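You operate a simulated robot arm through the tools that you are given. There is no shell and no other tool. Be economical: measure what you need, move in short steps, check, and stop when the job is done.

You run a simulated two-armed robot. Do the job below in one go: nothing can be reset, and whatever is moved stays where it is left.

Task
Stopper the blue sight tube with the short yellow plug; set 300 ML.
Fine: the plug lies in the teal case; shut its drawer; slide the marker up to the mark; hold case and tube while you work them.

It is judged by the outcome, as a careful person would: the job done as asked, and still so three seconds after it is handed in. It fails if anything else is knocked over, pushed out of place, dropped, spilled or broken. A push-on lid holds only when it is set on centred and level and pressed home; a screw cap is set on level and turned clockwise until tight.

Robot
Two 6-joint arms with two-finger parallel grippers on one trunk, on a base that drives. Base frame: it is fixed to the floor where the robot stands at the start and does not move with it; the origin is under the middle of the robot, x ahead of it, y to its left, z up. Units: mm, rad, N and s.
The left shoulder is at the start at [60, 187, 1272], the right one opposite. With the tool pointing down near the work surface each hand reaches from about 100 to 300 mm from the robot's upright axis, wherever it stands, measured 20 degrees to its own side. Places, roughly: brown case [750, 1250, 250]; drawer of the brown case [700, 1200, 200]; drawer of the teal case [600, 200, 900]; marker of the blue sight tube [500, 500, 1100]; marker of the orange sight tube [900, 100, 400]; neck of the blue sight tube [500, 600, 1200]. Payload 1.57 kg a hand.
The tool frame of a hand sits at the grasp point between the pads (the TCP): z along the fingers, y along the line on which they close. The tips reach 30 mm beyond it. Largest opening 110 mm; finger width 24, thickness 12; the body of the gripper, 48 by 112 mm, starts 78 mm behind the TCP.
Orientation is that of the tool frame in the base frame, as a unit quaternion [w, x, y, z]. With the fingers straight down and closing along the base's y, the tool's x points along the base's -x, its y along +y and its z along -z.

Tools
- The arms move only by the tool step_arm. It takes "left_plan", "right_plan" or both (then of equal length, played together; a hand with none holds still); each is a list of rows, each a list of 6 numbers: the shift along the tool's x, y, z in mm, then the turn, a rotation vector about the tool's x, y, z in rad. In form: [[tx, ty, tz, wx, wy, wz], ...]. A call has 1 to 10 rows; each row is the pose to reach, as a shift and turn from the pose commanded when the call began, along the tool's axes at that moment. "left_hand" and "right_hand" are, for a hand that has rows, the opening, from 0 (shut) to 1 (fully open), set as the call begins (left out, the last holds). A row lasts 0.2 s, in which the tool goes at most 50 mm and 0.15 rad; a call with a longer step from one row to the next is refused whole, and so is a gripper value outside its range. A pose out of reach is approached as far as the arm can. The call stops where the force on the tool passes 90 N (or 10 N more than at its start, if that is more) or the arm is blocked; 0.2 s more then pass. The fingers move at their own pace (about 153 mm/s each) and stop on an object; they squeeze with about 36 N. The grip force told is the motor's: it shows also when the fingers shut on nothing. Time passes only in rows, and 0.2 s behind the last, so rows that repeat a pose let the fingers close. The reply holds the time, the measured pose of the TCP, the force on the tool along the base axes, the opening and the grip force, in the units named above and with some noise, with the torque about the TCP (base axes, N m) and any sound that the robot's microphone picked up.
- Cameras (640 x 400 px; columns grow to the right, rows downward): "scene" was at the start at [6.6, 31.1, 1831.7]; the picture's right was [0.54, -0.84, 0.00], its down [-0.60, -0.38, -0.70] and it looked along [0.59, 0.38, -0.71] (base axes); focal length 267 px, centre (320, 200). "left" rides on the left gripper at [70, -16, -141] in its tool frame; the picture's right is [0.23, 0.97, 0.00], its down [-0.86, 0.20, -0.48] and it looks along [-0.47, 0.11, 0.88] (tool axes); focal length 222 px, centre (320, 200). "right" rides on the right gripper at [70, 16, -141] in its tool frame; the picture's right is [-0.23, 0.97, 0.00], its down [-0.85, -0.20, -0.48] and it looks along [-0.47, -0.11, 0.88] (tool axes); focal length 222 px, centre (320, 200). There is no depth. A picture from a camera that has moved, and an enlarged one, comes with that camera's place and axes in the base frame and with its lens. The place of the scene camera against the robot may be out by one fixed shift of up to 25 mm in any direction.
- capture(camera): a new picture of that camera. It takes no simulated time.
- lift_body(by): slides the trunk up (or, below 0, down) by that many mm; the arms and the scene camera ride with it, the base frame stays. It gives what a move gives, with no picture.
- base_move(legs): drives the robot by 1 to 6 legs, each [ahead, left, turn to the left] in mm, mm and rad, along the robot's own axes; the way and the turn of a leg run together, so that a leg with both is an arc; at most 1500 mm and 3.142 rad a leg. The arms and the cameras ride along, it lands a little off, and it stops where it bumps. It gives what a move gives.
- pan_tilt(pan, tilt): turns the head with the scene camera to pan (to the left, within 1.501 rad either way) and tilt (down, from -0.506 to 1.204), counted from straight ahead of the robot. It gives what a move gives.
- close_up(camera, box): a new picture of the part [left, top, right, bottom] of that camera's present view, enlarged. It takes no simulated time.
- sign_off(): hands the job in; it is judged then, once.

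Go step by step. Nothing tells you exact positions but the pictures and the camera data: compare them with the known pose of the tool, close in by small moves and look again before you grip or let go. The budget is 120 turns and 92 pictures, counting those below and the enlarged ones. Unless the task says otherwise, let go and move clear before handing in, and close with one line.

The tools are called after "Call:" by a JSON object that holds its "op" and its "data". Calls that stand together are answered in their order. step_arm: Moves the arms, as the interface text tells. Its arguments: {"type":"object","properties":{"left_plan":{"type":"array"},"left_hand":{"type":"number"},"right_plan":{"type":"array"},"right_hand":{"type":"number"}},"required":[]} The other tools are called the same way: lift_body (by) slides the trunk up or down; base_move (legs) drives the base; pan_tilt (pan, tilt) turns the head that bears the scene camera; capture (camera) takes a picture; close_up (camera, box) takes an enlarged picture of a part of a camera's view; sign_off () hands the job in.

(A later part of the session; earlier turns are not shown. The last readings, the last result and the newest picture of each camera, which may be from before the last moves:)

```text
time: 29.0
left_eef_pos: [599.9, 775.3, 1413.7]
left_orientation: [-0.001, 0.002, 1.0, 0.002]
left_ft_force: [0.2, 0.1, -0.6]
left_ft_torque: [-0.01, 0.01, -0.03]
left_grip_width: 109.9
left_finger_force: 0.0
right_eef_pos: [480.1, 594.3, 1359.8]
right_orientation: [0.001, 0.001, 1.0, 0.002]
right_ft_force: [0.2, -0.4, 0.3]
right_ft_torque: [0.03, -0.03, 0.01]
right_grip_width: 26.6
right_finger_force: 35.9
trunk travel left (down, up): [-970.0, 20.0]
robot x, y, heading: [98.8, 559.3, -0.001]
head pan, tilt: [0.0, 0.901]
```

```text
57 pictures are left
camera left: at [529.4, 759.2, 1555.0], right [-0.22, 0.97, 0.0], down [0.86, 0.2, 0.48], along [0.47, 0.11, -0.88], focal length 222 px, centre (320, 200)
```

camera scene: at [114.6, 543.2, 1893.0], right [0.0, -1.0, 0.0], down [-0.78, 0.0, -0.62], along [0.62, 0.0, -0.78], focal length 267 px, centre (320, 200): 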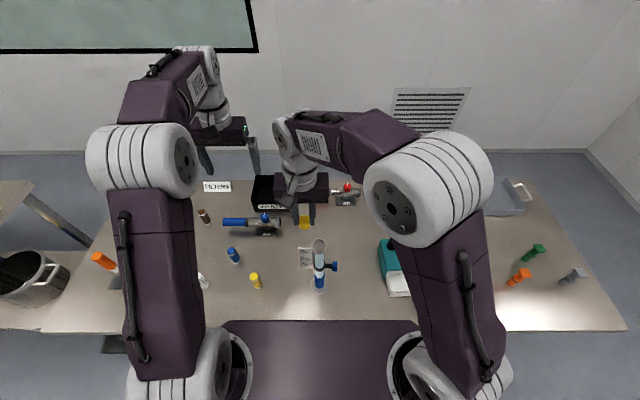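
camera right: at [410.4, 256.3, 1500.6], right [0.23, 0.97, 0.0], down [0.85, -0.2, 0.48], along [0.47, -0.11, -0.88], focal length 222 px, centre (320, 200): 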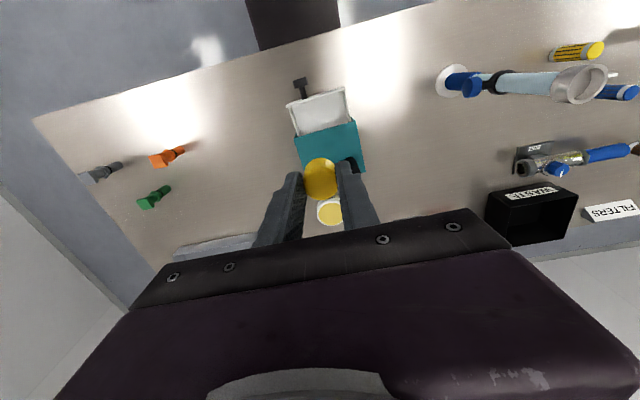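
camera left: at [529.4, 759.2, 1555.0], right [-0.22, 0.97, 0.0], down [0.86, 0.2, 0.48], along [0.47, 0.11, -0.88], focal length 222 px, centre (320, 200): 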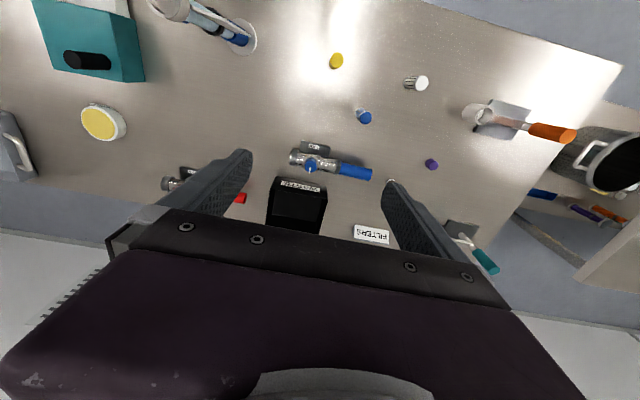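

I'll look more closely at the tube from here to see the marker, knob and scale.

Call:
{"op": "close_up", "data": {"camera": "scene", "box": [280, 220, 360, 300]}}

Call:
{"op": "close_up", "data": {"camera": "left", "box": [130, 0, 270, 80]}}

Call:
{"op": "capture", "data": {"camera": "right"}}

```text
5.00 times, centred on (320, 260) of scene
camera zoom: at [114.6, 543.2, 1893.0], right [0.0, -1.0, 0.0], down [-0.78, 0.0, -0.62], along [0.62, 0.0, -0.78], focal length 1333 px, centre (320, -100)
```

zoom: 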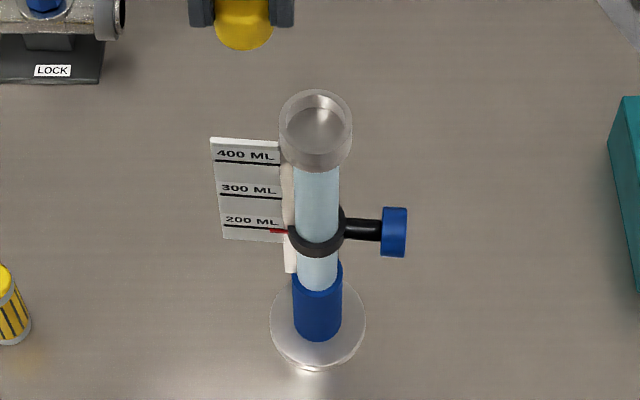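

```text
4.57 times, centred on (200, 40) of left
camera zoom: at [529.4, 759.2, 1555.0], right [-0.22, 0.97, 0.0], down [0.86, 0.2, 0.48], along [0.47, 0.11, -0.88], focal length 1015 px, centre (869, 931)
```

zoom: 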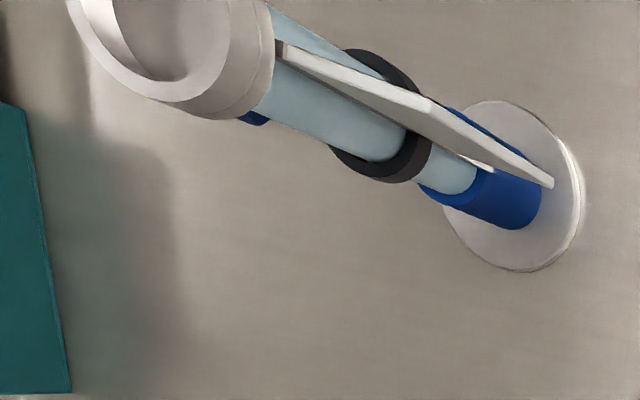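

```text
54 pictures are left
camera right: at [411.1, 610.5, 1500.8], right [0.23, 0.97, 0.0], down [0.85, -0.2, 0.48], along [0.47, -0.11, -0.88], focal length 222 px, centre (320, 200)
```

right: 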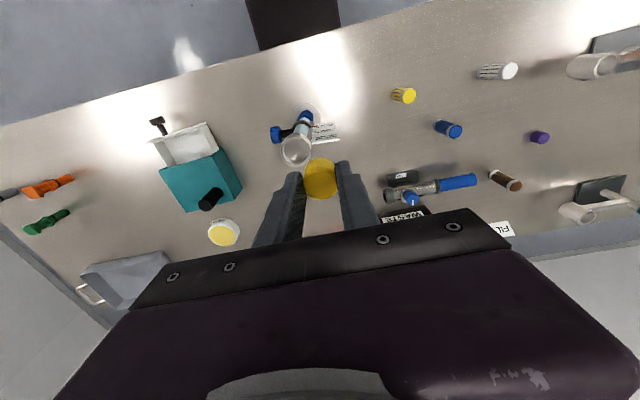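

The neck is an open cup. I need its bore against the 27 mm plug, so I'll enlarge the right camera's view down into it.

Call:
{"op": "close_up", "data": {"camera": "right", "box": [260, 100, 350, 210]}}

```text
3.64 times, centred on (305, 155) of right
camera zoom: at [411.1, 610.5, 1500.8], right [0.23, 0.97, 0.0], down [0.85, -0.2, 0.48], along [0.47, -0.11, -0.88], focal length 808 px, centre (374, 364)
```

zoom: 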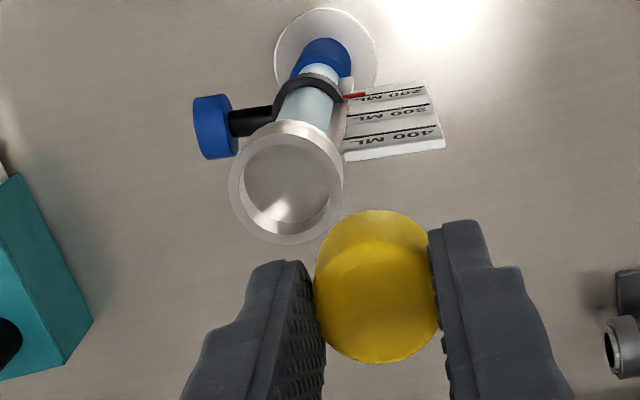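

The neck cup looks wider (about 36 mm) than I expected, so I'll move the right hand aside and lower to look into the cup from close by.

Call:
{"op": "step_arm", "data": {"right_plan": [[0, 45, 0, 0, 0, 0], [0, 70, 0, 0, 0, 0]]}}

Call:
{"op": "lift_body", "data": {"by": -110}}

Call:
{"op": "capture", "data": {"camera": "right"}}

Call:
{"op": "close_up", "data": {"camera": "scene", "box": [270, 160, 370, 260]}}

```text
time: 29.6
left_eef_pos: [599.8, 779.5, 1412.8]
left_orientation: [0.0, 0.002, 1.0, 0.0]
left_ft_force: [0.3, 0.0, 0.7]
left_ft_torque: [0.01, -0.03, 0.0]
left_grip_width: 109.9
left_finger_force: 0.0
right_eef_pos: [480.8, 669.1, 1360.5]
right_orientation: [0.0, 0.002, 1.0, 0.0]
right_ft_force: [0.0, 0.8, 0.1]
right_ft_torque: [-0.02, -0.01, 0.02]
right_grip_width: 26.6
right_finger_force: 35.8
trunk travel left (down, up): [-970.0, 20.0]
robot x, y, heading: [101.2, 562.8, -0.001]
head pan, tilt: [0.0, 0.901]
```

```text
time: 31.0
left_eef_pos: [600.0, 778.2, 1301.1]
left_orientation: [0.0, 0.002, 1.0, 0.0]
left_ft_force: [-0.5, 1.5, -0.1]
left_ft_torque: [0.0, 0.03, 0.01]
left_grip_width: 110.3
left_finger_force: 0.1
right_eef_pos: [480.4, 669.4, 1251.6]
right_orientation: [0.001, 0.002, 1.0, 0.0]
right_ft_force: [-1.0, 0.8, 0.1]
right_ft_torque: [0.01, 0.04, 0.0]
right_grip_width: 26.3
right_finger_force: 36.3
trunk travel left (down, up): [-860.0, 130.0]
robot x, y, heading: [104.9, 557.0, 0.002]
head pan, tilt: [0.0, 0.901]
```

```text
52 pictures are left
camera right: at [410.8, 685.7, 1392.2], right [0.23, 0.97, 0.0], down [0.85, -0.2, 0.48], along [0.47, -0.11, -0.88], focal length 222 px, centre (320, 200)
```

right: 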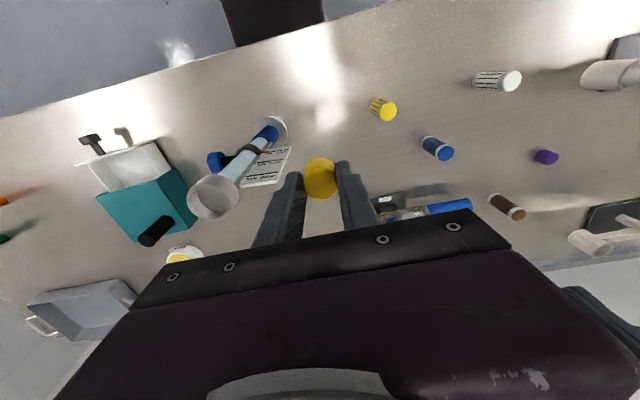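

```text
4.00 times, centred on (320, 210) of scene
camera zoom: at [114.6, 547.6, 1783.1], right [0.0, -1.0, 0.0], down [-0.78, 0.0, -0.62], along [0.62, 0.0, -0.78], focal length 1067 px, centre (320, 160)
```

zoom: 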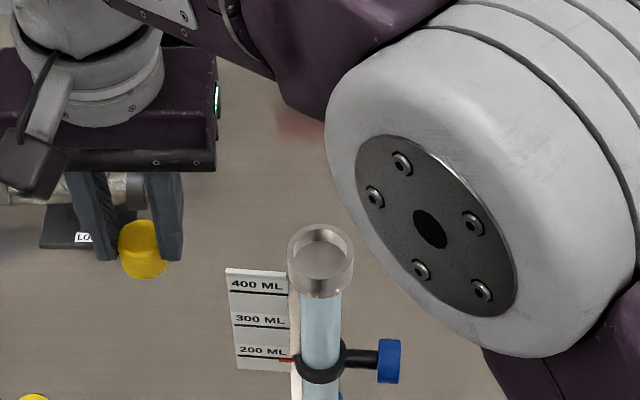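

Compared directly in the scene view, the bore (about 28 mm) just fits the plug. I'll measure the neck's place relative to the plug from a close-up that shows both.

Call:
{"op": "close_up", "data": {"camera": "right", "box": [180, 140, 360, 250]}}

```text
3.56 times, centred on (270, 195) of right
camera zoom: at [410.8, 685.7, 1392.2], right [0.23, 0.97, 0.0], down [0.85, -0.2, 0.48], along [0.47, -0.11, -0.88], focal length 790 px, centre (498, 218)
```

zoom: 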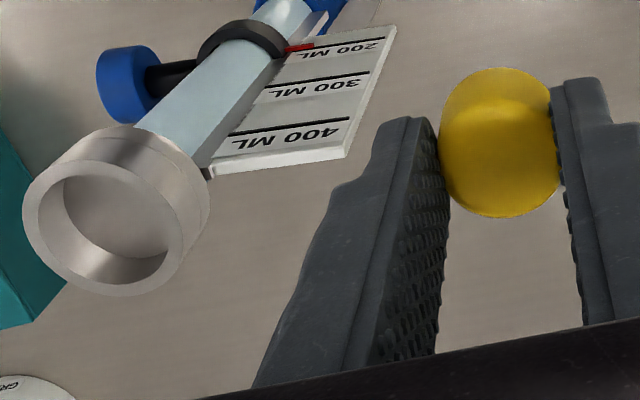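

Call:
{"op": "close_up", "data": {"camera": "right", "box": [182, 165, 246, 229]}}

```text
6.25 times, centred on (214, 197) of right
camera zoom: at [410.8, 685.7, 1392.2], right [0.23, 0.97, 0.0], down [0.85, -0.2, 0.48], along [0.47, -0.11, -0.88], focal length 1388 px, centre (982, 219)
```

zoom: 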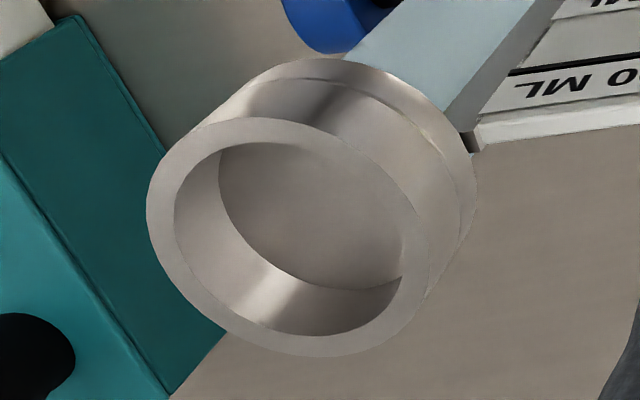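

The cup's rim is at about (487, 561, 1210) and has a flat floor, so the plug seats inside. I'll first put the plug above the neck with clearance, then bring the left hand round to grip the tube's blue foot.

Call:
{"op": "step_arm", "data": {"right_plan": [[0, 0, -35, 0, 0, 0], [-3, -40, -40, 0, 0, 0], [-5, -80, -40, 0, 0, 0], [-7, -108, -40, 0, 0, 0]]}}

Call:
{"op": "close_up", "data": {"camera": "right", "box": [260, 100, 380, 220]}}

Call:
{"op": "close_up", "data": {"camera": "scene", "box": [270, 140, 370, 260]}}

Call:
{"op": "capture", "data": {"camera": "left"}}

```text
time: 32.0
left_eef_pos: [599.0, 779.4, 1302.2]
left_orientation: [0.001, 0.001, 1.0, 0.0]
left_ft_force: [-1.0, 1.0, 0.9]
left_ft_torque: [0.04, 0.0, 0.0]
left_grip_width: 110.1
left_finger_force: 0.1
right_eef_pos: [486.8, 561.6, 1290.2]
right_orientation: [0.001, 0.001, 1.0, 0.002]
right_ft_force: [-0.4, -0.3, -0.3]
right_ft_torque: [-0.01, -0.01, 0.01]
right_grip_width: 26.9
right_finger_force: 36.1
trunk travel left (down, up): [-860.0, 130.0]
robot x, y, heading: [97.9, 556.3, -0.001]
head pan, tilt: [0.0, 0.901]
```

```text
3.33 times, centred on (320, 160) of right
camera zoom: at [417.0, 578.5, 1431.8], right [0.23, 0.97, 0.0], down [0.85, -0.2, 0.48], along [0.47, -0.11, -0.88], focal length 740 px, centre (320, 333)
```

zoom: 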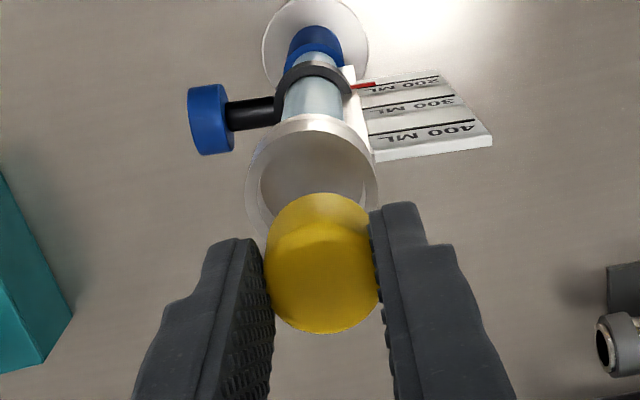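

```text
3.33 times, centred on (320, 200) of scene
camera zoom: at [114.4, 547.6, 1783.0], right [0.0, -1.0, 0.0], down [-0.78, 0.0, -0.62], along [0.62, 0.0, -0.78], focal length 889 px, centre (320, 200)
```

zoom: 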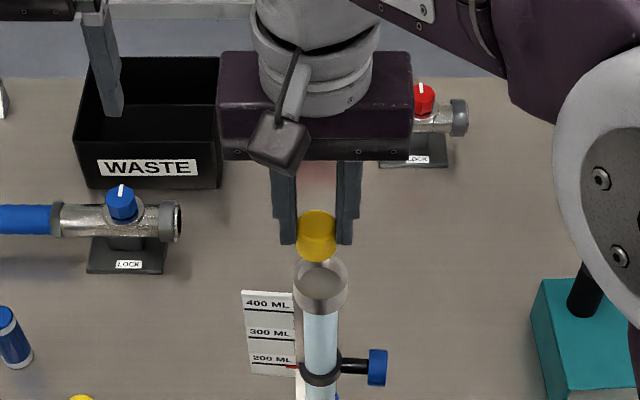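

```text
46 pictures are left
camera left: at [529.2, 762.9, 1444.5], right [-0.22, 0.97, 0.0], down [0.86, 0.2, 0.48], along [0.47, 0.11, -0.88], focal length 222 px, centre (320, 200)
```

left: 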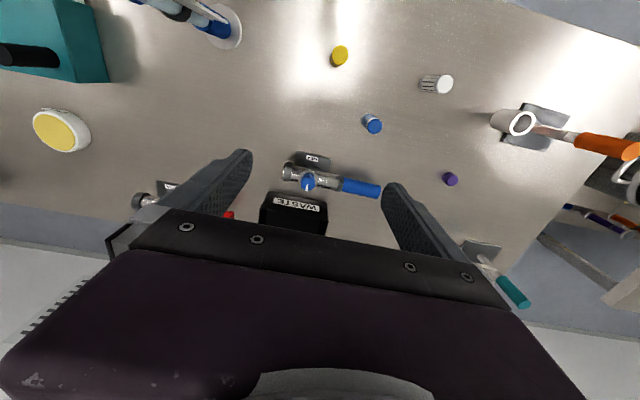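

The neck sits at y≈560 and the plug is roughly above it. Now I'll bring the left hand back and tilt it to reach the tube's blue foot from my side.

Call:
{"op": "step_arm", "data": {"left_plan": [[40, -10, 5, 0, -0.1, 0], [80, -20, 10, 0, -0.2, 0], [120, -30, 20, 0, -0.3, 0], [160, -40, 30, 0, -0.4, 0], [200, -50, 40, 0, -0.5, 0], [235, -60, 50, 0, -0.6, 0], [250, -60, 60, 0, -0.7, 0]]}}

```text
time: 33.6
left_eef_pos: [438.0, 641.0, 1296.3]
left_orientation: [0.343, 0.003, 0.939, 0.001]
left_ft_force: [-0.7, -0.1, -0.3]
left_ft_torque: [-0.01, -0.04, 0.03]
left_grip_width: 110.2
left_finger_force: 0.0
left hand out of reach, approached as far as the arm can: row 5, 6, 7
right_eef_pos: [485.2, 562.2, 1291.7]
right_orientation: [0.002, 0.002, 1.0, 0.001]
right_ft_force: [0.7, -0.3, -0.7]
right_ft_torque: [0.05, 0.01, -0.02]
right_grip_width: 26.5
right_finger_force: 36.5
trunk travel left (down, up): [-860.0, 130.0]
robot x, y, heading: [97.9, 561.9, 0.0]
head pan, tilt: [0.0, 0.901]
```

The left arm folds too tightly from here. I'll back the robot up 120 mm and 60 mm left, with both hands still above everything.

Call:
{"op": "base_move", "data": {"legs": [[-120, 60, 0]]}}

```text
time: 34.9
left_eef_pos: [320.0, 701.6, 1294.4]
left_orientation: [0.341, 0.001, 0.94, 0.001]
left_ft_force: [0.2, -0.5, -0.4]
left_ft_torque: [0.02, 0.04, 0.02]
left_grip_width: 109.8
left_finger_force: 0.1
right_eef_pos: [369.2, 620.9, 1290.6]
right_orientation: [0.0, 0.002, 1.0, 0.001]
right_ft_force: [-0.2, 0.7, -1.0]
right_ft_torque: [0.02, 0.02, 0.0]
right_grip_width: 26.8
right_finger_force: 36.2
trunk travel left (down, up): [-860.0, 130.0]
robot x, y, heading: [-16.0, 619.8, 0.003]
head pan, tilt: [0.0, 0.901]
```

Call:
{"op": "step_arm", "data": {"right_plan": [[-38, -20, 0, 0, 0, 0], [-76, -40, 0, 0, 0, 0], [-114, -60, 0, 0, 0, 0], [-114, -60, 0, 0, 0, 0]]}}

```text
time: 35.9
left_eef_pos: [318.4, 702.8, 1295.6]
left_orientation: [0.341, 0.001, 0.94, 0.001]
left_ft_force: [-0.3, -0.2, 0.2]
left_ft_torque: [-0.03, -0.01, -0.03]
left_grip_width: 110.0
left_finger_force: 0.1
right_eef_pos: [478.9, 563.3, 1290.5]
right_orientation: [0.0, 0.001, 1.0, 0.0]
right_ft_force: [0.2, -0.4, -1.2]
right_ft_torque: [-0.01, -0.01, 0.01]
right_grip_width: 26.6
right_finger_force: 35.7
trunk travel left (down, up): [-860.0, 130.0]
robot x, y, heading: [-21.6, 623.0, 0.0]
head pan, tilt: [0.0, 0.901]
```

Call:
{"op": "step_arm", "data": {"left_plan": [[23, -10, 34, 0, 0, 0], [46, -20, 68, 0, 0, 0], [70, -31, 101, 0, 0, 0], [93, -41, 135, 0, 0, 0], [117, -52, 168, 0, 0, 0], [140, -62, 202, 0, 0, 0], [122, -89, 228, 0, 0, 0], [105, -115, 253, 0, 0, 0], [87, -142, 279, 0, 0, 0]]}}

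Call:
{"op": "capture", "data": {"camera": "left"}}

Call:
{"op": "capture", "data": {"camera": "scene"}}

```text
time: 37.9
left_eef_pos: [431.2, 560.9, 1026.7]
left_orientation: [0.34, 0.0, 0.94, 0.003]
left_ft_force: [0.7, 0.0, 0.1]
left_ft_torque: [-0.01, -0.01, 0.01]
left_grip_width: 110.0
left_finger_force: 0.1
left hand out of reach, approached as far as the arm can: row 1, 2, 3, 4, 5, 6, 7, 8
right_eef_pos: [480.9, 561.9, 1290.4]
right_orientation: [0.0, 0.002, 1.0, 0.001]
right_ft_force: [-0.8, -0.5, -0.1]
right_ft_torque: [0.01, 0.01, 0.02]
right_grip_width: 26.5
right_finger_force: 36.0
trunk travel left (down, up): [-860.0, 130.0]
robot x, y, heading: [-21.4, 618.5, -0.002]
head pan, tilt: [0.0, 0.901]
```

```text
45 pictures are left
camera left: at [286.8, 544.4, 1091.7], right [-0.17, 0.97, -0.14], down [0.35, 0.2, 0.92], along [0.92, 0.11, -0.38], focal length 222 px, centre (320, 200)
```

left: 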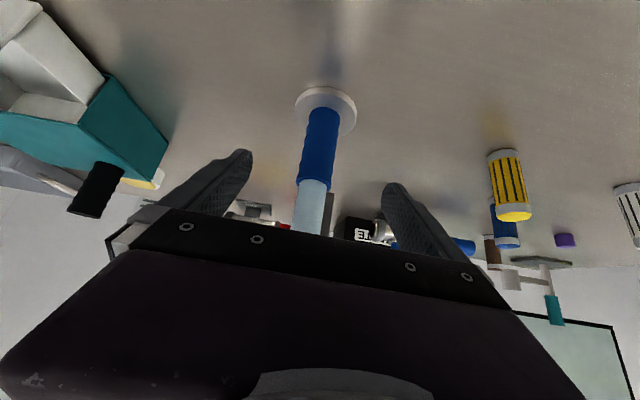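

```text
44 pictures are left
camera scene: at [-4.6, 606.2, 1783.0], right [0.0, -1.0, 0.0], down [-0.78, 0.0, -0.62], along [0.62, 0.0, -0.78], focal length 267 px, centre (320, 200)
```

scene: 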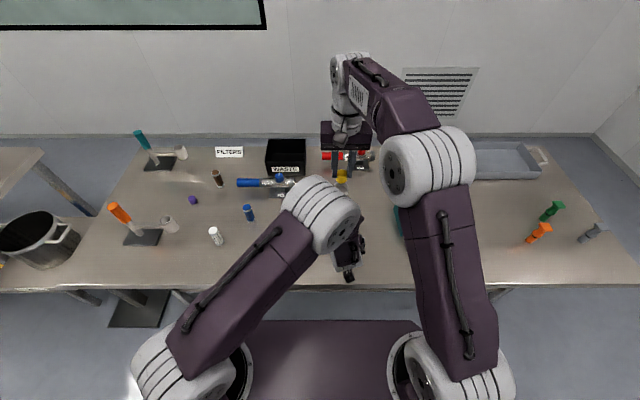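

The left hand is aligned with the tube's foot. I'll advance along the fingers and close on the blue section.

Call:
{"op": "step_arm", "data": {"left_plan": [[0, -1, 28, 0, 0, 0], [0, -1, 56, 0, 0, 0], [0, -1, 84, 0, 0, 0]]}}

Call:
{"op": "capture", "data": {"camera": "left"}}

```text
time: 38.7
left_eef_pos: [484.4, 560.1, 962.5]
left_orientation: [0.34, 0.001, 0.94, 0.001]
left_ft_force: [0.4, 0.2, -0.9]
left_ft_torque: [0.0, 0.0, 0.0]
left_grip_width: 109.9
left_finger_force: 0.0
right_eef_pos: [479.1, 563.1, 1290.0]
right_orientation: [0.001, 0.002, 1.0, 0.0]
right_ft_force: [-0.3, -0.5, 0.0]
right_ft_torque: [0.01, 0.03, 0.02]
right_grip_width: 26.8
right_finger_force: 36.1
trunk travel left (down, up): [-860.0, 130.0]
robot x, y, heading: [-20.6, 623.3, -0.002]
head pan, tilt: [0.0, 0.901]
```

```text
43 pictures are left
camera left: at [339.5, 543.3, 1027.3], right [-0.17, 0.97, -0.14], down [0.35, 0.2, 0.92], along [0.92, 0.11, -0.37], focal length 222 px, centre (320, 200)
```

left: 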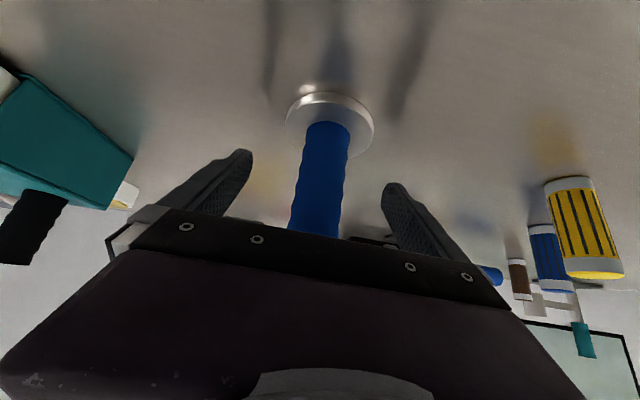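

Call:
{"op": "step_arm", "data": {"left_plan": [[0, 0, 0, 0, 0, 0], [0, 0, 0, 0, 0, 0], [0, 0, 0, 0, 0, 0]], "left_hand": 0}}

Call:
{"op": "close_up", "data": {"camera": "right", "box": [260, 100, 380, 220]}}

Call:
{"op": "close_up", "data": {"camera": "scene", "box": [310, 130, 390, 230]}}

```text
time: 39.5
left_eef_pos: [483.1, 559.5, 964.0]
left_orientation: [0.341, 0.0, 0.94, 0.002]
left_ft_force: [-0.9, -0.6, 1.6]
left_ft_torque: [-0.24, -0.01, -0.04]
left_grip_width: 35.0
left_finger_force: 35.9
right_eef_pos: [479.5, 563.2, 1291.2]
right_orientation: [0.001, 0.002, 1.0, 0.0]
right_ft_force: [0.4, -0.3, -0.4]
right_ft_torque: [0.0, 0.0, -0.02]
right_grip_width: 26.5
right_finger_force: 36.5
trunk travel left (down, up): [-860.0, 130.0]
robot x, y, heading: [-18.1, 619.4, -0.001]
head pan, tilt: [0.0, 0.901]
```

```text
3.33 times, centred on (320, 160) of right
camera zoom: at [409.0, 579.1, 1432.0], right [0.23, 0.97, 0.0], down [0.85, -0.2, 0.48], along [0.47, -0.11, -0.88], focal length 740 px, centre (320, 333)
```

zoom: 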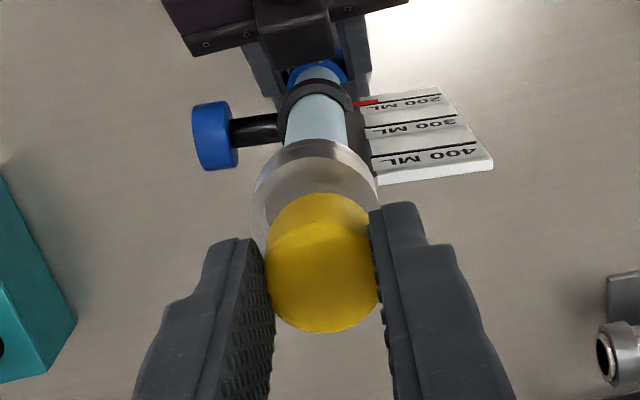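

```text
4.00 times, centred on (350, 180) of scene
camera zoom: at [-6.0, 607.6, 1783.0], right [0.0, -1.0, 0.0], down [-0.78, 0.0, -0.62], along [0.62, 0.0, -0.78], focal length 1067 px, centre (200, 280)
```

zoom: 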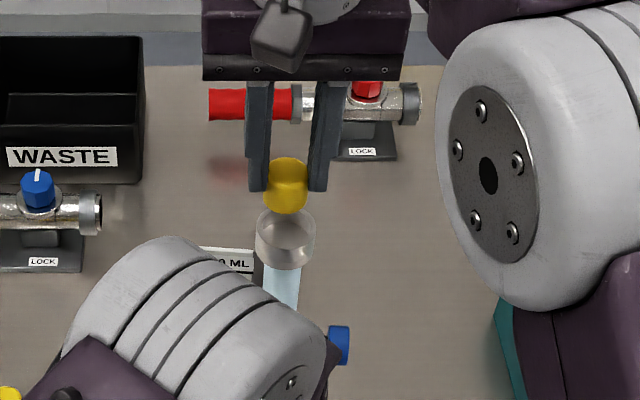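

The tube is held firmly. I'll centre the plug over the bore and lower it close to the rim for a fine check.

Call:
{"op": "step_arm", "data": {"right_plan": [[-4, -2.5, 12, 0, 0, 0], [-4, -2.5, 26, 0, 0, 0]]}}

Call:
{"op": "close_up", "data": {"camera": "right", "box": [270, 120, 370, 220]}}

Call:
{"op": "close_up", "data": {"camera": "scene", "box": [315, 155, 365, 205]}}

```text
time: 40.1
left_eef_pos: [483.3, 559.6, 963.8]
left_orientation: [0.341, 0.0, 0.94, 0.001]
left_ft_force: [0.6, -1.5, 2.6]
left_ft_torque: [-0.25, -0.03, -0.02]
left_grip_width: 35.2
left_finger_force: 35.8
right_eef_pos: [483.9, 558.9, 1266.2]
right_orientation: [0.002, 0.001, 1.0, -0.001]
right_ft_force: [-0.1, 0.3, -0.4]
right_ft_torque: [0.03, -0.01, 0.03]
right_grip_width: 26.5
right_finger_force: 36.1
trunk travel left (down, up): [-860.0, 130.0]
robot x, y, heading: [-20.3, 621.5, 0.003]
head pan, tilt: [0.0, 0.901]
```

```text
4.00 times, centred on (320, 170) of right
camera zoom: at [413.9, 575.8, 1406.3], right [0.23, 0.97, 0.0], down [0.85, -0.2, 0.48], along [0.47, -0.11, -0.88], focal length 888 px, centre (320, 320)
```

zoom: 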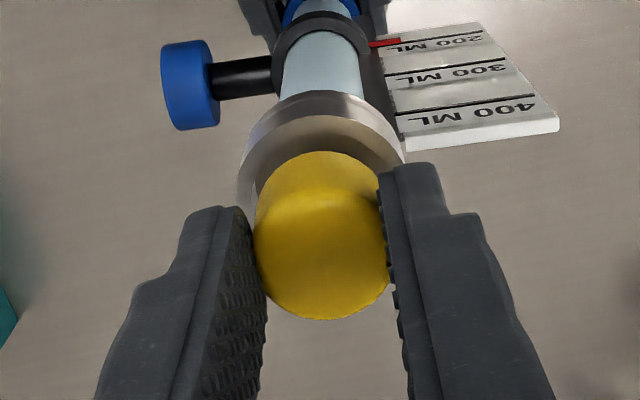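

```text
8.00 times, centred on (340, 180) of scene
camera zoom: at [-6.0, 607.7, 1783.1], right [0.0, -1.0, 0.0], down [-0.78, 0.0, -0.62], along [0.62, 0.0, -0.78], focal length 2133 px, centre (160, 360)
```

zoom: 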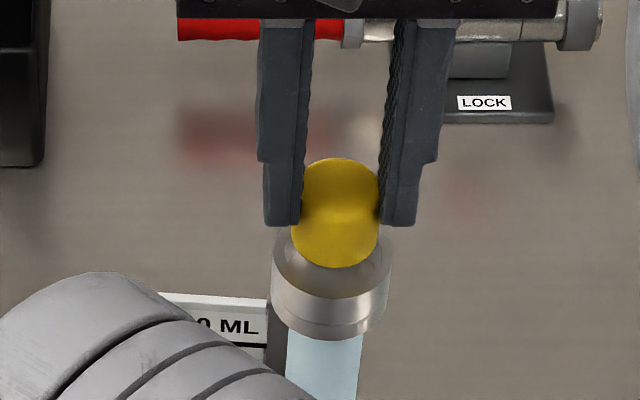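

The plug lines up with the cup to about 1 mm. I'll lower it into the cup in small steps, watching the force.

Call:
{"op": "step_arm", "data": {"right_plan": [[0, 1, 5, 0, 0, 0], [0, 1, 10, 0, 0, 0], [0, 1, 14, 0, 0, 0], [0, 1, 17, 0, 0, 0]]}}

Call:
{"op": "close_up", "data": {"camera": "right", "box": [270, 120, 370, 220]}}

Call:
{"op": "close_up", "data": {"camera": "scene", "box": [315, 155, 365, 205]}}

```text
time: 41.1
left_eef_pos: [483.7, 560.1, 963.1]
left_orientation: [0.341, 0.0, 0.94, 0.002]
left_ft_force: [0.4, -0.8, 1.7]
left_ft_torque: [-0.19, -0.02, 0.03]
left_grip_width: 35.1
left_finger_force: 35.7
right_eef_pos: [483.4, 560.1, 1246.7]
right_orientation: [0.001, 0.002, 1.0, 0.0]
right_ft_force: [-0.3, 0.1, 0.0]
right_ft_torque: [0.01, -0.01, -0.02]
right_grip_width: 27.0
right_finger_force: 36.2
trunk travel left (down, up): [-860.0, 130.0]
robot x, y, heading: [-21.8, 621.9, -0.001]
head pan, tilt: [0.0, 0.901]
```

```text
4.00 times, centred on (320, 170) of right
camera zoom: at [414.4, 576.6, 1389.2], right [0.23, 0.97, 0.0], down [0.85, -0.2, 0.48], along [0.47, -0.11, -0.88], focal length 888 px, centre (320, 320)
```

zoom: 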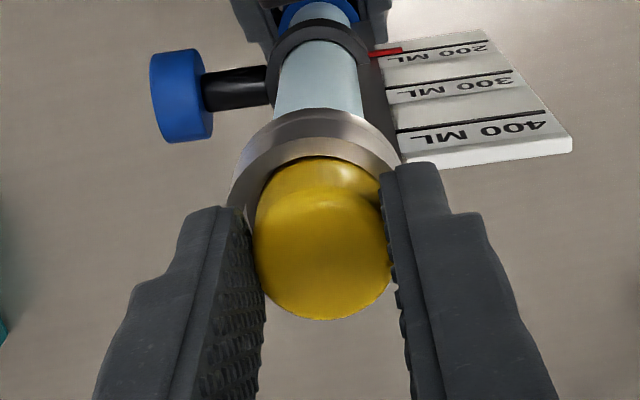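

```text
8.00 times, centred on (340, 180) of scene
camera zoom: at [-5.9, 607.6, 1783.0], right [0.0, -1.0, 0.0], down [-0.78, 0.0, -0.62], along [0.62, 0.0, -0.78], focal length 2133 px, centre (160, 360)
```

zoom: 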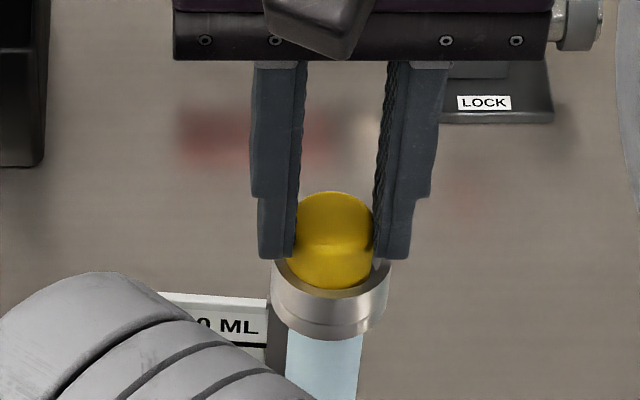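

The plug is entering the cup freely. I'll shift 1 mm forward and keep lowering.

Call:
{"op": "step_arm", "data": {"right_plan": [[-1, 0, 4, 0, 0, 0], [-1, 0, 8, 0, 0, 0], [-1, 0, 12, 0, 0, 0]]}}

Call:
{"op": "close_up", "data": {"camera": "right", "box": [270, 120, 370, 220]}}

Call:
{"op": "close_up", "data": {"camera": "scene", "box": [315, 155, 365, 205]}}

```text
time: 41.9
left_eef_pos: [482.2, 558.7, 963.9]
left_orientation: [0.34, -0.001, 0.941, 0.002]
left_ft_force: [8.5, -2.0, -13.9]
left_ft_torque: [-0.88, -0.19, 0.14]
left_grip_width: 35.2
left_finger_force: 35.8
right_eef_pos: [484.0, 560.8, 1239.1]
right_orientation: [0.004, 0.002, 1.0, 0.001]
right_ft_force: [-2.5, -1.1, 34.6]
right_ft_torque: [0.06, 0.13, -0.01]
right_grip_width: 27.8
right_finger_force: 36.2
trunk travel left (down, up): [-860.0, 130.0]
robot x, y, heading: [-18.7, 620.4, -0.007]
head pan, tilt: [0.0, 0.901]
```

```text
4.00 times, centred on (320, 170) of right
camera zoom: at [414.3, 576.5, 1379.6], right [0.23, 0.97, 0.0], down [0.85, -0.2, 0.49], along [0.47, -0.11, -0.87], focal length 888 px, centre (320, 320)
```

zoom: 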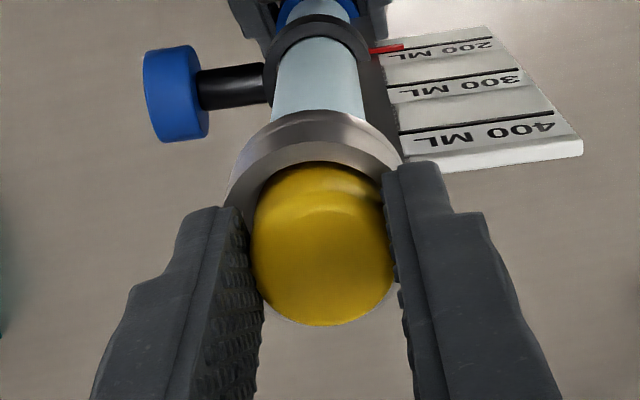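

```text
8.00 times, centred on (340, 180) of scene
camera zoom: at [-7.5, 607.8, 1783.3], right [0.0, -1.0, 0.0], down [-0.78, 0.0, -0.62], along [0.62, 0.0, -0.78], focal length 2133 px, centre (160, 360)
```

zoom: 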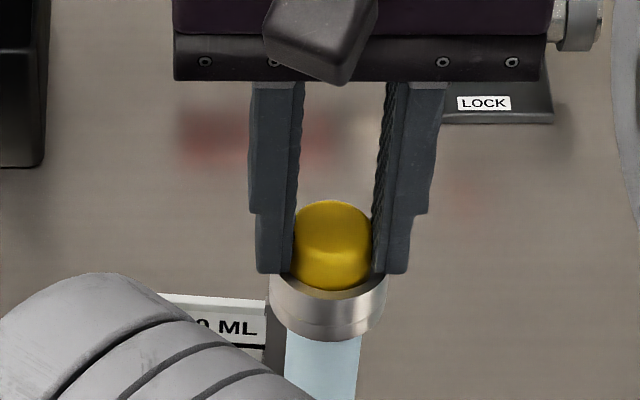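

The force of 35 N comes as the fingertips reach the rim, with the plug about half in. I'll ease off, open, rise, and look at how the plug sits.

Call:
{"op": "step_arm", "data": {"right_plan": [[0, 0, -4, 0, 0, 0], [0, 0, -4.5, 0, 0, 0]]}}

Call:
{"op": "step_arm", "data": {"right_plan": [[0, 0, 0, 0, 0, 0], [0, 0, 0, 0, 0, 0], [0, 0, -30, 0, 0, 0], [0, 0, -60, 0, 0, 0]], "right_hand": 0.5}}

Call:
{"op": "close_up", "data": {"camera": "right", "box": [270, 100, 370, 200]}}

Call:
{"op": "close_up", "data": {"camera": "scene", "box": [315, 155, 365, 205]}}

```text
time: 42.5
left_eef_pos: [483.7, 560.5, 963.3]
left_orientation: [0.341, 0.001, 0.94, 0.001]
left_ft_force: [-2.1, 2.0, -0.4]
left_ft_torque: [-0.49, 0.07, -0.02]
left_grip_width: 35.0
left_finger_force: 36.1
right_eef_pos: [483.6, 560.4, 1238.5]
right_orientation: [0.0, 0.002, 1.0, 0.001]
right_ft_force: [0.9, -1.4, 4.8]
right_ft_torque: [-0.05, -0.11, 0.0]
right_grip_width: 27.8
right_finger_force: 36.0
trunk travel left (down, up): [-860.0, 130.0]
robot x, y, heading: [-15.8, 619.2, -0.004]
head pan, tilt: [0.0, 0.901]
```

```text
time: 43.5
left_eef_pos: [483.2, 559.8, 963.1]
left_orientation: [0.341, 0.0, 0.94, 0.001]
left_ft_force: [0.3, -1.4, 0.9]
left_ft_torque: [-0.2, 0.01, 0.01]
left_grip_width: 35.1
left_finger_force: 35.8
right_eef_pos: [484.0, 558.2, 1299.6]
right_orientation: [0.001, 0.002, 1.0, 0.001]
right_ft_force: [0.0, -0.3, 0.1]
right_ft_torque: [0.02, -0.01, 0.0]
right_grip_width: 55.0
right_finger_force: 0.1
trunk travel left (down, up): [-860.0, 130.0]
robot x, y, heading: [-19.3, 622.0, 0.001]
head pan, tilt: [0.0, 0.901]
```

```text
4.00 times, centred on (320, 150) of right
camera zoom: at [414.1, 574.7, 1441.2], right [0.23, 0.97, 0.0], down [0.85, -0.2, 0.48], along [0.47, -0.11, -0.88], focal length 888 px, centre (320, 400)
```

zoom: 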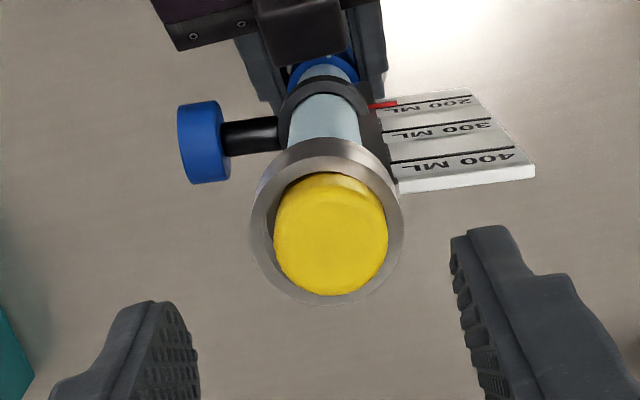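

```text
8.00 times, centred on (340, 180) of scene
camera zoom: at [-6.0, 607.6, 1783.0], right [0.0, -1.0, 0.0], down [-0.78, 0.0, -0.62], along [0.62, 0.0, -0.78], focal length 2133 px, centre (160, 360)
```

zoom: 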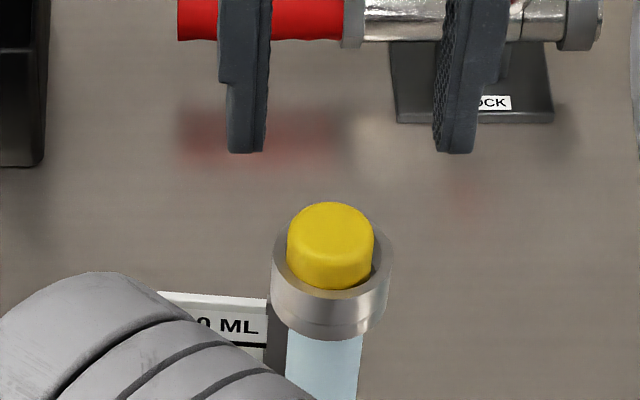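

The plug stands upright in the cup. I'll close the fingers and press down on its centre to drive it home.

Call:
{"op": "step_arm", "data": {"right_plan": [[0, 1.5, 0, 0, 0, 0], [0, 1.5, 0, 0, 0, 0], [0, 1.5, 0, 0, 0, 0], [0, 1.5, 20, 0, 0, 0], [0, 1.5, 40, 0, 0, 0]], "right_hand": 0}}

Call:
{"op": "step_arm", "data": {"right_plan": [[0, 0, 4, 0, 0, 0], [0, 0, 8, 0, 0, 0], [0, 0, 12, 0, 0, 0], [0, 0, 16, 0, 0, 0], [0, 0, 20, 0, 0, 0], [0, 0, 24, 0, 0, 0], [0, 0, 28, 0, 0, 0]]}}

Call:
{"op": "close_up", "data": {"camera": "scene", "box": [315, 155, 365, 205]}}

```text
time: 44.7
left_eef_pos: [483.1, 560.1, 964.1]
left_orientation: [0.341, 0.0, 0.94, 0.001]
left_ft_force: [-0.3, -2.1, 2.7]
left_ft_torque: [-0.21, -0.02, 0.02]
left_grip_width: 35.2
left_finger_force: 36.2
right_eef_pos: [484.4, 560.6, 1259.3]
right_orientation: [0.001, 0.001, 1.0, 0.0]
right_ft_force: [0.6, -0.4, 0.0]
right_ft_torque: [-0.02, -0.01, 0.04]
right_grip_width: 0.0
right_finger_force: 21.3
trunk travel left (down, up): [-860.0, 130.0]
robot x, y, heading: [-20.9, 621.7, -0.004]
head pan, tilt: [0.0, 0.901]
```

```text
time: 45.9
left_eef_pos: [480.2, 560.6, 963.3]
left_orientation: [0.342, 0.0, 0.94, 0.001]
left_ft_force: [-1.0, 1.0, 5.3]
left_ft_torque: [-0.56, 0.16, -0.07]
left_grip_width: 35.5
left_finger_force: 35.9
right_eef_pos: [483.5, 563.9, 1252.7]
right_orientation: [0.013, 0.002, 1.0, 0.003]
right_ft_force: [-4.1, -1.3, 18.6]
right_ft_torque: [-0.06, 0.25, 0.01]
right_grip_width: 0.2
right_finger_force: 21.6
trunk travel left (down, up): [-860.0, 130.0]
robot x, y, heading: [-20.2, 622.5, 0.002]
head pan, tilt: [0.0, 0.901]
stopped in row 5 (right hand): the force on the tool passed its limit (the readings are from after the stop); the commanded pose is now the measured one
```

```text
8.00 times, centred on (340, 180) of scene
camera zoom: at [-11.6, 608.3, 1782.9], right [0.0, -1.0, 0.0], down [-0.78, 0.0, -0.62], along [0.62, 0.0, -0.78], focal length 2133 px, centre (160, 360)
```

zoom: 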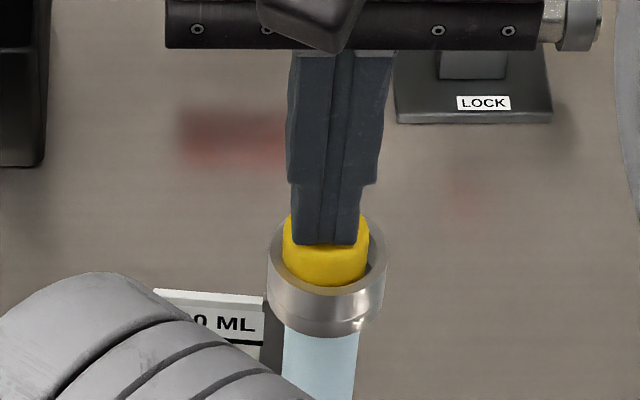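

Call:
{"op": "step_arm", "data": {"right_plan": [[0, -2, -20, 0, 0, 0], [0, -3, -50, 0, 0, 0]]}}

Call:
{"op": "close_up", "data": {"camera": "right", "box": [280, 110, 360, 190]}}

Call:
{"op": "close_up", "data": {"camera": "scene", "box": [315, 155, 365, 205]}}

```text
time: 46.5
left_eef_pos: [482.4, 560.6, 963.1]
left_orientation: [0.342, 0.0, 0.94, 0.002]
left_ft_force: [-1.3, -0.6, 17.0]
left_ft_torque: [-0.35, -0.65, 0.07]
left_grip_width: 35.3
left_finger_force: 36.2
right_eef_pos: [483.7, 560.2, 1300.9]
right_orientation: [0.01, 0.001, 1.0, 0.004]
right_ft_force: [-0.1, 0.2, 0.1]
right_ft_torque: [-0.02, 0.01, 0.03]
right_grip_width: 0.0
right_finger_force: 21.6
trunk travel left (down, up): [-860.0, 130.0]
robot x, y, heading: [-23.4, 622.3, 0.001]
head pan, tilt: [0.0, 0.901]
```

```text
5.00 times, centred on (320, 150) of right
camera zoom: at [411.9, 575.4, 1439.4], right [0.23, 0.97, 0.01], down [0.84, -0.21, 0.49], along [0.48, -0.1, -0.87], focal length 1111 px, centre (320, 450)
```

zoom: 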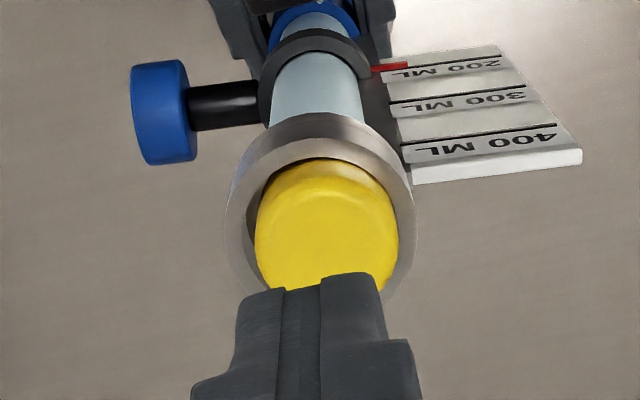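

```text
8.00 times, centred on (340, 180) of scene
camera zoom: at [-9.3, 607.9, 1783.1], right [0.0, -1.0, 0.0], down [-0.78, 0.0, -0.62], along [0.62, 0.0, -0.78], focal length 2133 px, centre (160, 360)
```

zoom: 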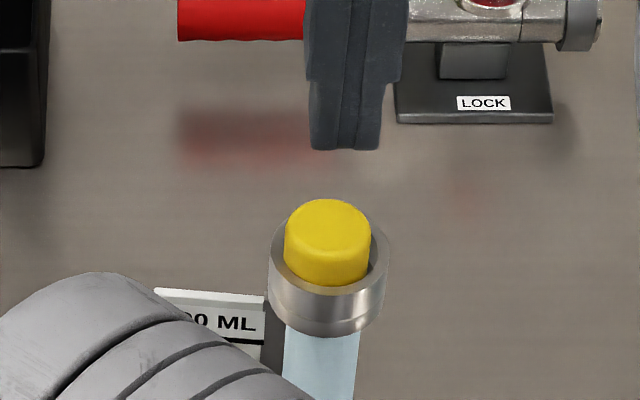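

The cup is about 13 mm deep and the plug has bottomed, upright and within about 1 mm of centre, so it is home. Next is the marker. I'll turn the right hand so it can take the blue knob from the right side, well clear of the neck.

Call:
{"op": "step_arm", "data": {"right_plan": [[0, -15, 0, 0, 0, -0.14], [0, -30, 0, 0, 0, -0.28], [0, -45, 0, 0, 0, -0.43], [0, -60, 0, 0, 0, -0.57], [0, -75, 0, 0, 0, -0.72], [0, -90, 0, 0, 0, -0.86], [0, -105, 0, 0, 0, -1.01], [0, -120, 0, 0, 0, -1.15], [0, -130, 0, 0, 0, -1.3], [0, -130, 0, 0, 0, -1.44]], "right_hand": 0.6}}

```text
time: 48.6
left_eef_pos: [482.4, 560.2, 963.8]
left_orientation: [0.342, 0.001, 0.94, 0.001]
left_ft_force: [4.5, -1.8, 27.0]
left_ft_torque: [-0.69, -0.39, 0.16]
left_grip_width: 35.2
left_finger_force: 35.8
right_eef_pos: [483.3, 430.3, 1299.0]
right_orientation: [0.01, -0.659, 0.752, -0.004]
right_ft_force: [-0.2, 0.7, 0.7]
right_ft_torque: [0.0, 0.01, 0.0]
right_grip_width: 65.9
right_finger_force: 0.0
trunk travel left (down, up): [-860.0, 130.0]
robot x, y, heading: [-17.0, 620.7, -0.001]
head pan, tilt: [0.0, 0.901]
```

Call:
{"op": "step_arm", "data": {"right_plan": [[-4, 1, 30, -0.009, -0.14, -0.025], [-9, 2, 60, -0.018, -0.28, -0.05], [-14, 2, 95, -0.027, -0.42, -0.075], [-18, 3, 130, -0.036, -0.56, -0.1], [-23, 4, 160, -0.0456, -0.6996, -0.1249]]}}

Call:
{"op": "capture", "data": {"camera": "right"}}

Call:
{"op": "capture", "data": {"camera": "scene"}}

```text
time: 49.9
left_eef_pos: [482.4, 561.7, 963.2]
left_orientation: [0.341, 0.0, 0.94, 0.002]
left_ft_force: [4.5, -2.2, 27.1]
left_ft_torque: [-0.8, -0.16, 0.22]
left_grip_width: 35.5
left_finger_force: 36.0
right_eef_pos: [487.8, 454.0, 1139.4]
right_orientation: [-0.254, 0.664, -0.662, -0.238]
right_ft_force: [0.2, -0.3, -0.4]
right_ft_torque: [0.02, 0.0, -0.02]
right_grip_width: 66.1
right_finger_force: 0.2
trunk travel left (down, up): [-860.0, 130.0]
robot x, y, heading: [-17.8, 622.3, -0.006]
head pan, tilt: [0.0, 0.901]
```

```text
29 pictures are left
camera right: at [469.9, 309.7, 1201.7], right [-0.98, 0.18, 0.13], down [0.18, 0.34, 0.92], along [0.12, 0.93, -0.36], focal length 222 px, centre (320, 200)
```

right: 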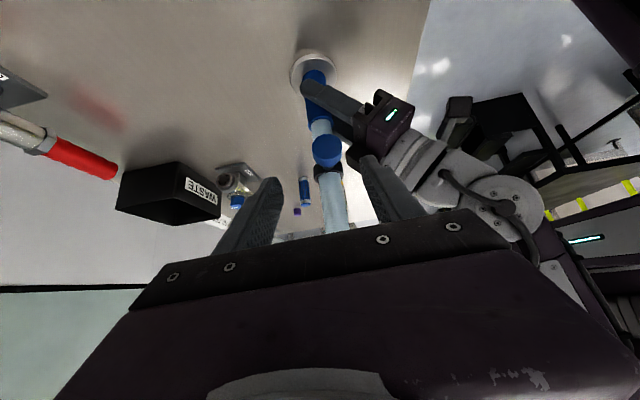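

```text
28 pictures are left
camera scene: at [-9.2, 607.2, 1783.2], right [0.0, -1.0, 0.0], down [-0.78, 0.0, -0.62], along [0.62, 0.0, -0.78], focal length 267 px, centre (320, 200)
```

scene: 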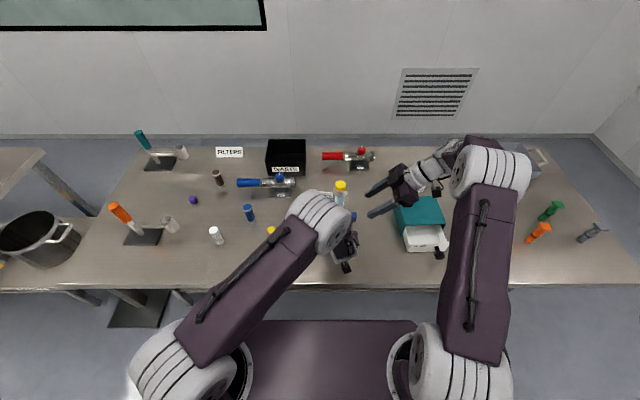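

The knob is at about (482, 511, 1072), and the hand is lined up with it. I'll advance and grip it.

Call:
{"op": "step_arm", "data": {"right_plan": [[2, 3, 26, 0, 0, 0], [4, 6, 52, 0, 0, 0], [6, 7.6, 78, 0, 0, 0]]}}

Call:
{"op": "capture", "data": {"camera": "right"}}

```text
time: 50.6
left_eef_pos: [481.2, 560.3, 962.3]
left_orientation: [0.341, 0.0, 0.94, 0.003]
left_ft_force: [7.5, 3.9, 18.3]
left_ft_torque: [-0.66, -1.94, -0.51]
left_grip_width: 35.1
left_finger_force: 35.4
right_eef_pos: [482.0, 500.0, 1080.1]
right_orientation: [-0.255, 0.663, -0.663, -0.236]
right_ft_force: [3.8, -10.1, 23.1]
right_ft_torque: [-0.04, 0.79, 0.33]
right_grip_width: 62.0
right_finger_force: 0.1
trunk travel left (down, up): [-860.0, 130.0]
robot x, y, heading: [-18.5, 622.4, -0.001]
head pan, tilt: [0.0, 0.901]
```

```text
27 pictures are left
camera right: at [462.9, 354.9, 1140.7], right [-0.98, 0.18, 0.12], down [0.18, 0.34, 0.92], along [0.12, 0.92, -0.36], focal length 222 px, centre (320, 200)
```

right: 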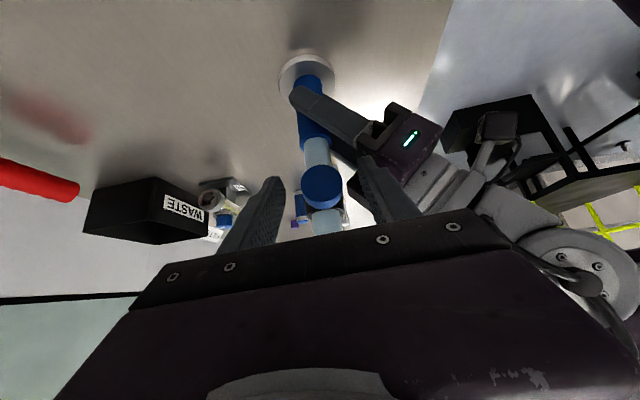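

The near finger touched the left gripper lightly. I'll back off, narrow the opening and come in a little higher.

Call:
{"op": "step_arm", "data": {"right_plan": [[0, 0, -15, 0, 0, 0], [0, 0, -30, 0, 0, 0], [0, 0, -30, 0, 0, 0]], "right_hand": 0.41}}

Call:
{"op": "capture", "data": {"camera": "right"}}

```text
time: 51.5
left_eef_pos: [482.1, 560.3, 963.8]
left_orientation: [0.341, 0.0, 0.94, 0.001]
left_ft_force: [2.4, -1.6, 26.3]
left_ft_torque: [-0.68, -0.21, 0.16]
left_grip_width: 35.0
left_finger_force: 35.4
right_eef_pos: [480.0, 480.8, 1098.6]
right_orientation: [-0.252, 0.665, -0.662, -0.237]
right_ft_force: [0.1, 0.5, -0.3]
right_ft_torque: [-0.02, -0.03, 0.02]
right_grip_width: 45.3
right_finger_force: 0.1
trunk travel left (down, up): [-860.0, 130.0]
robot x, y, heading: [-22.7, 623.1, -0.003]
head pan, tilt: [0.0, 0.901]
```

```text
26 pictures are left
camera right: at [462.1, 336.9, 1160.1], right [-0.98, 0.18, 0.13], down [0.18, 0.34, 0.92], along [0.12, 0.92, -0.36], focal length 222 px, centre (320, 200)
```

right: 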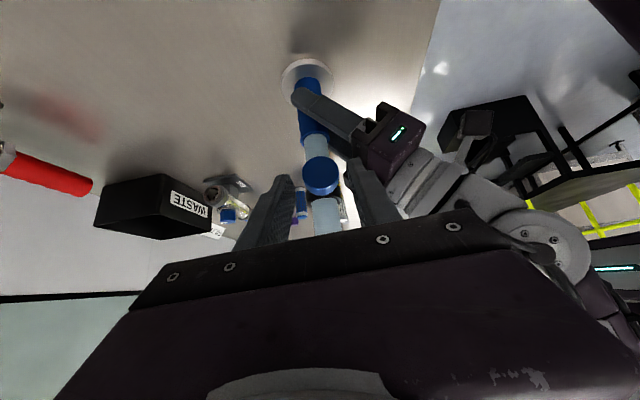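

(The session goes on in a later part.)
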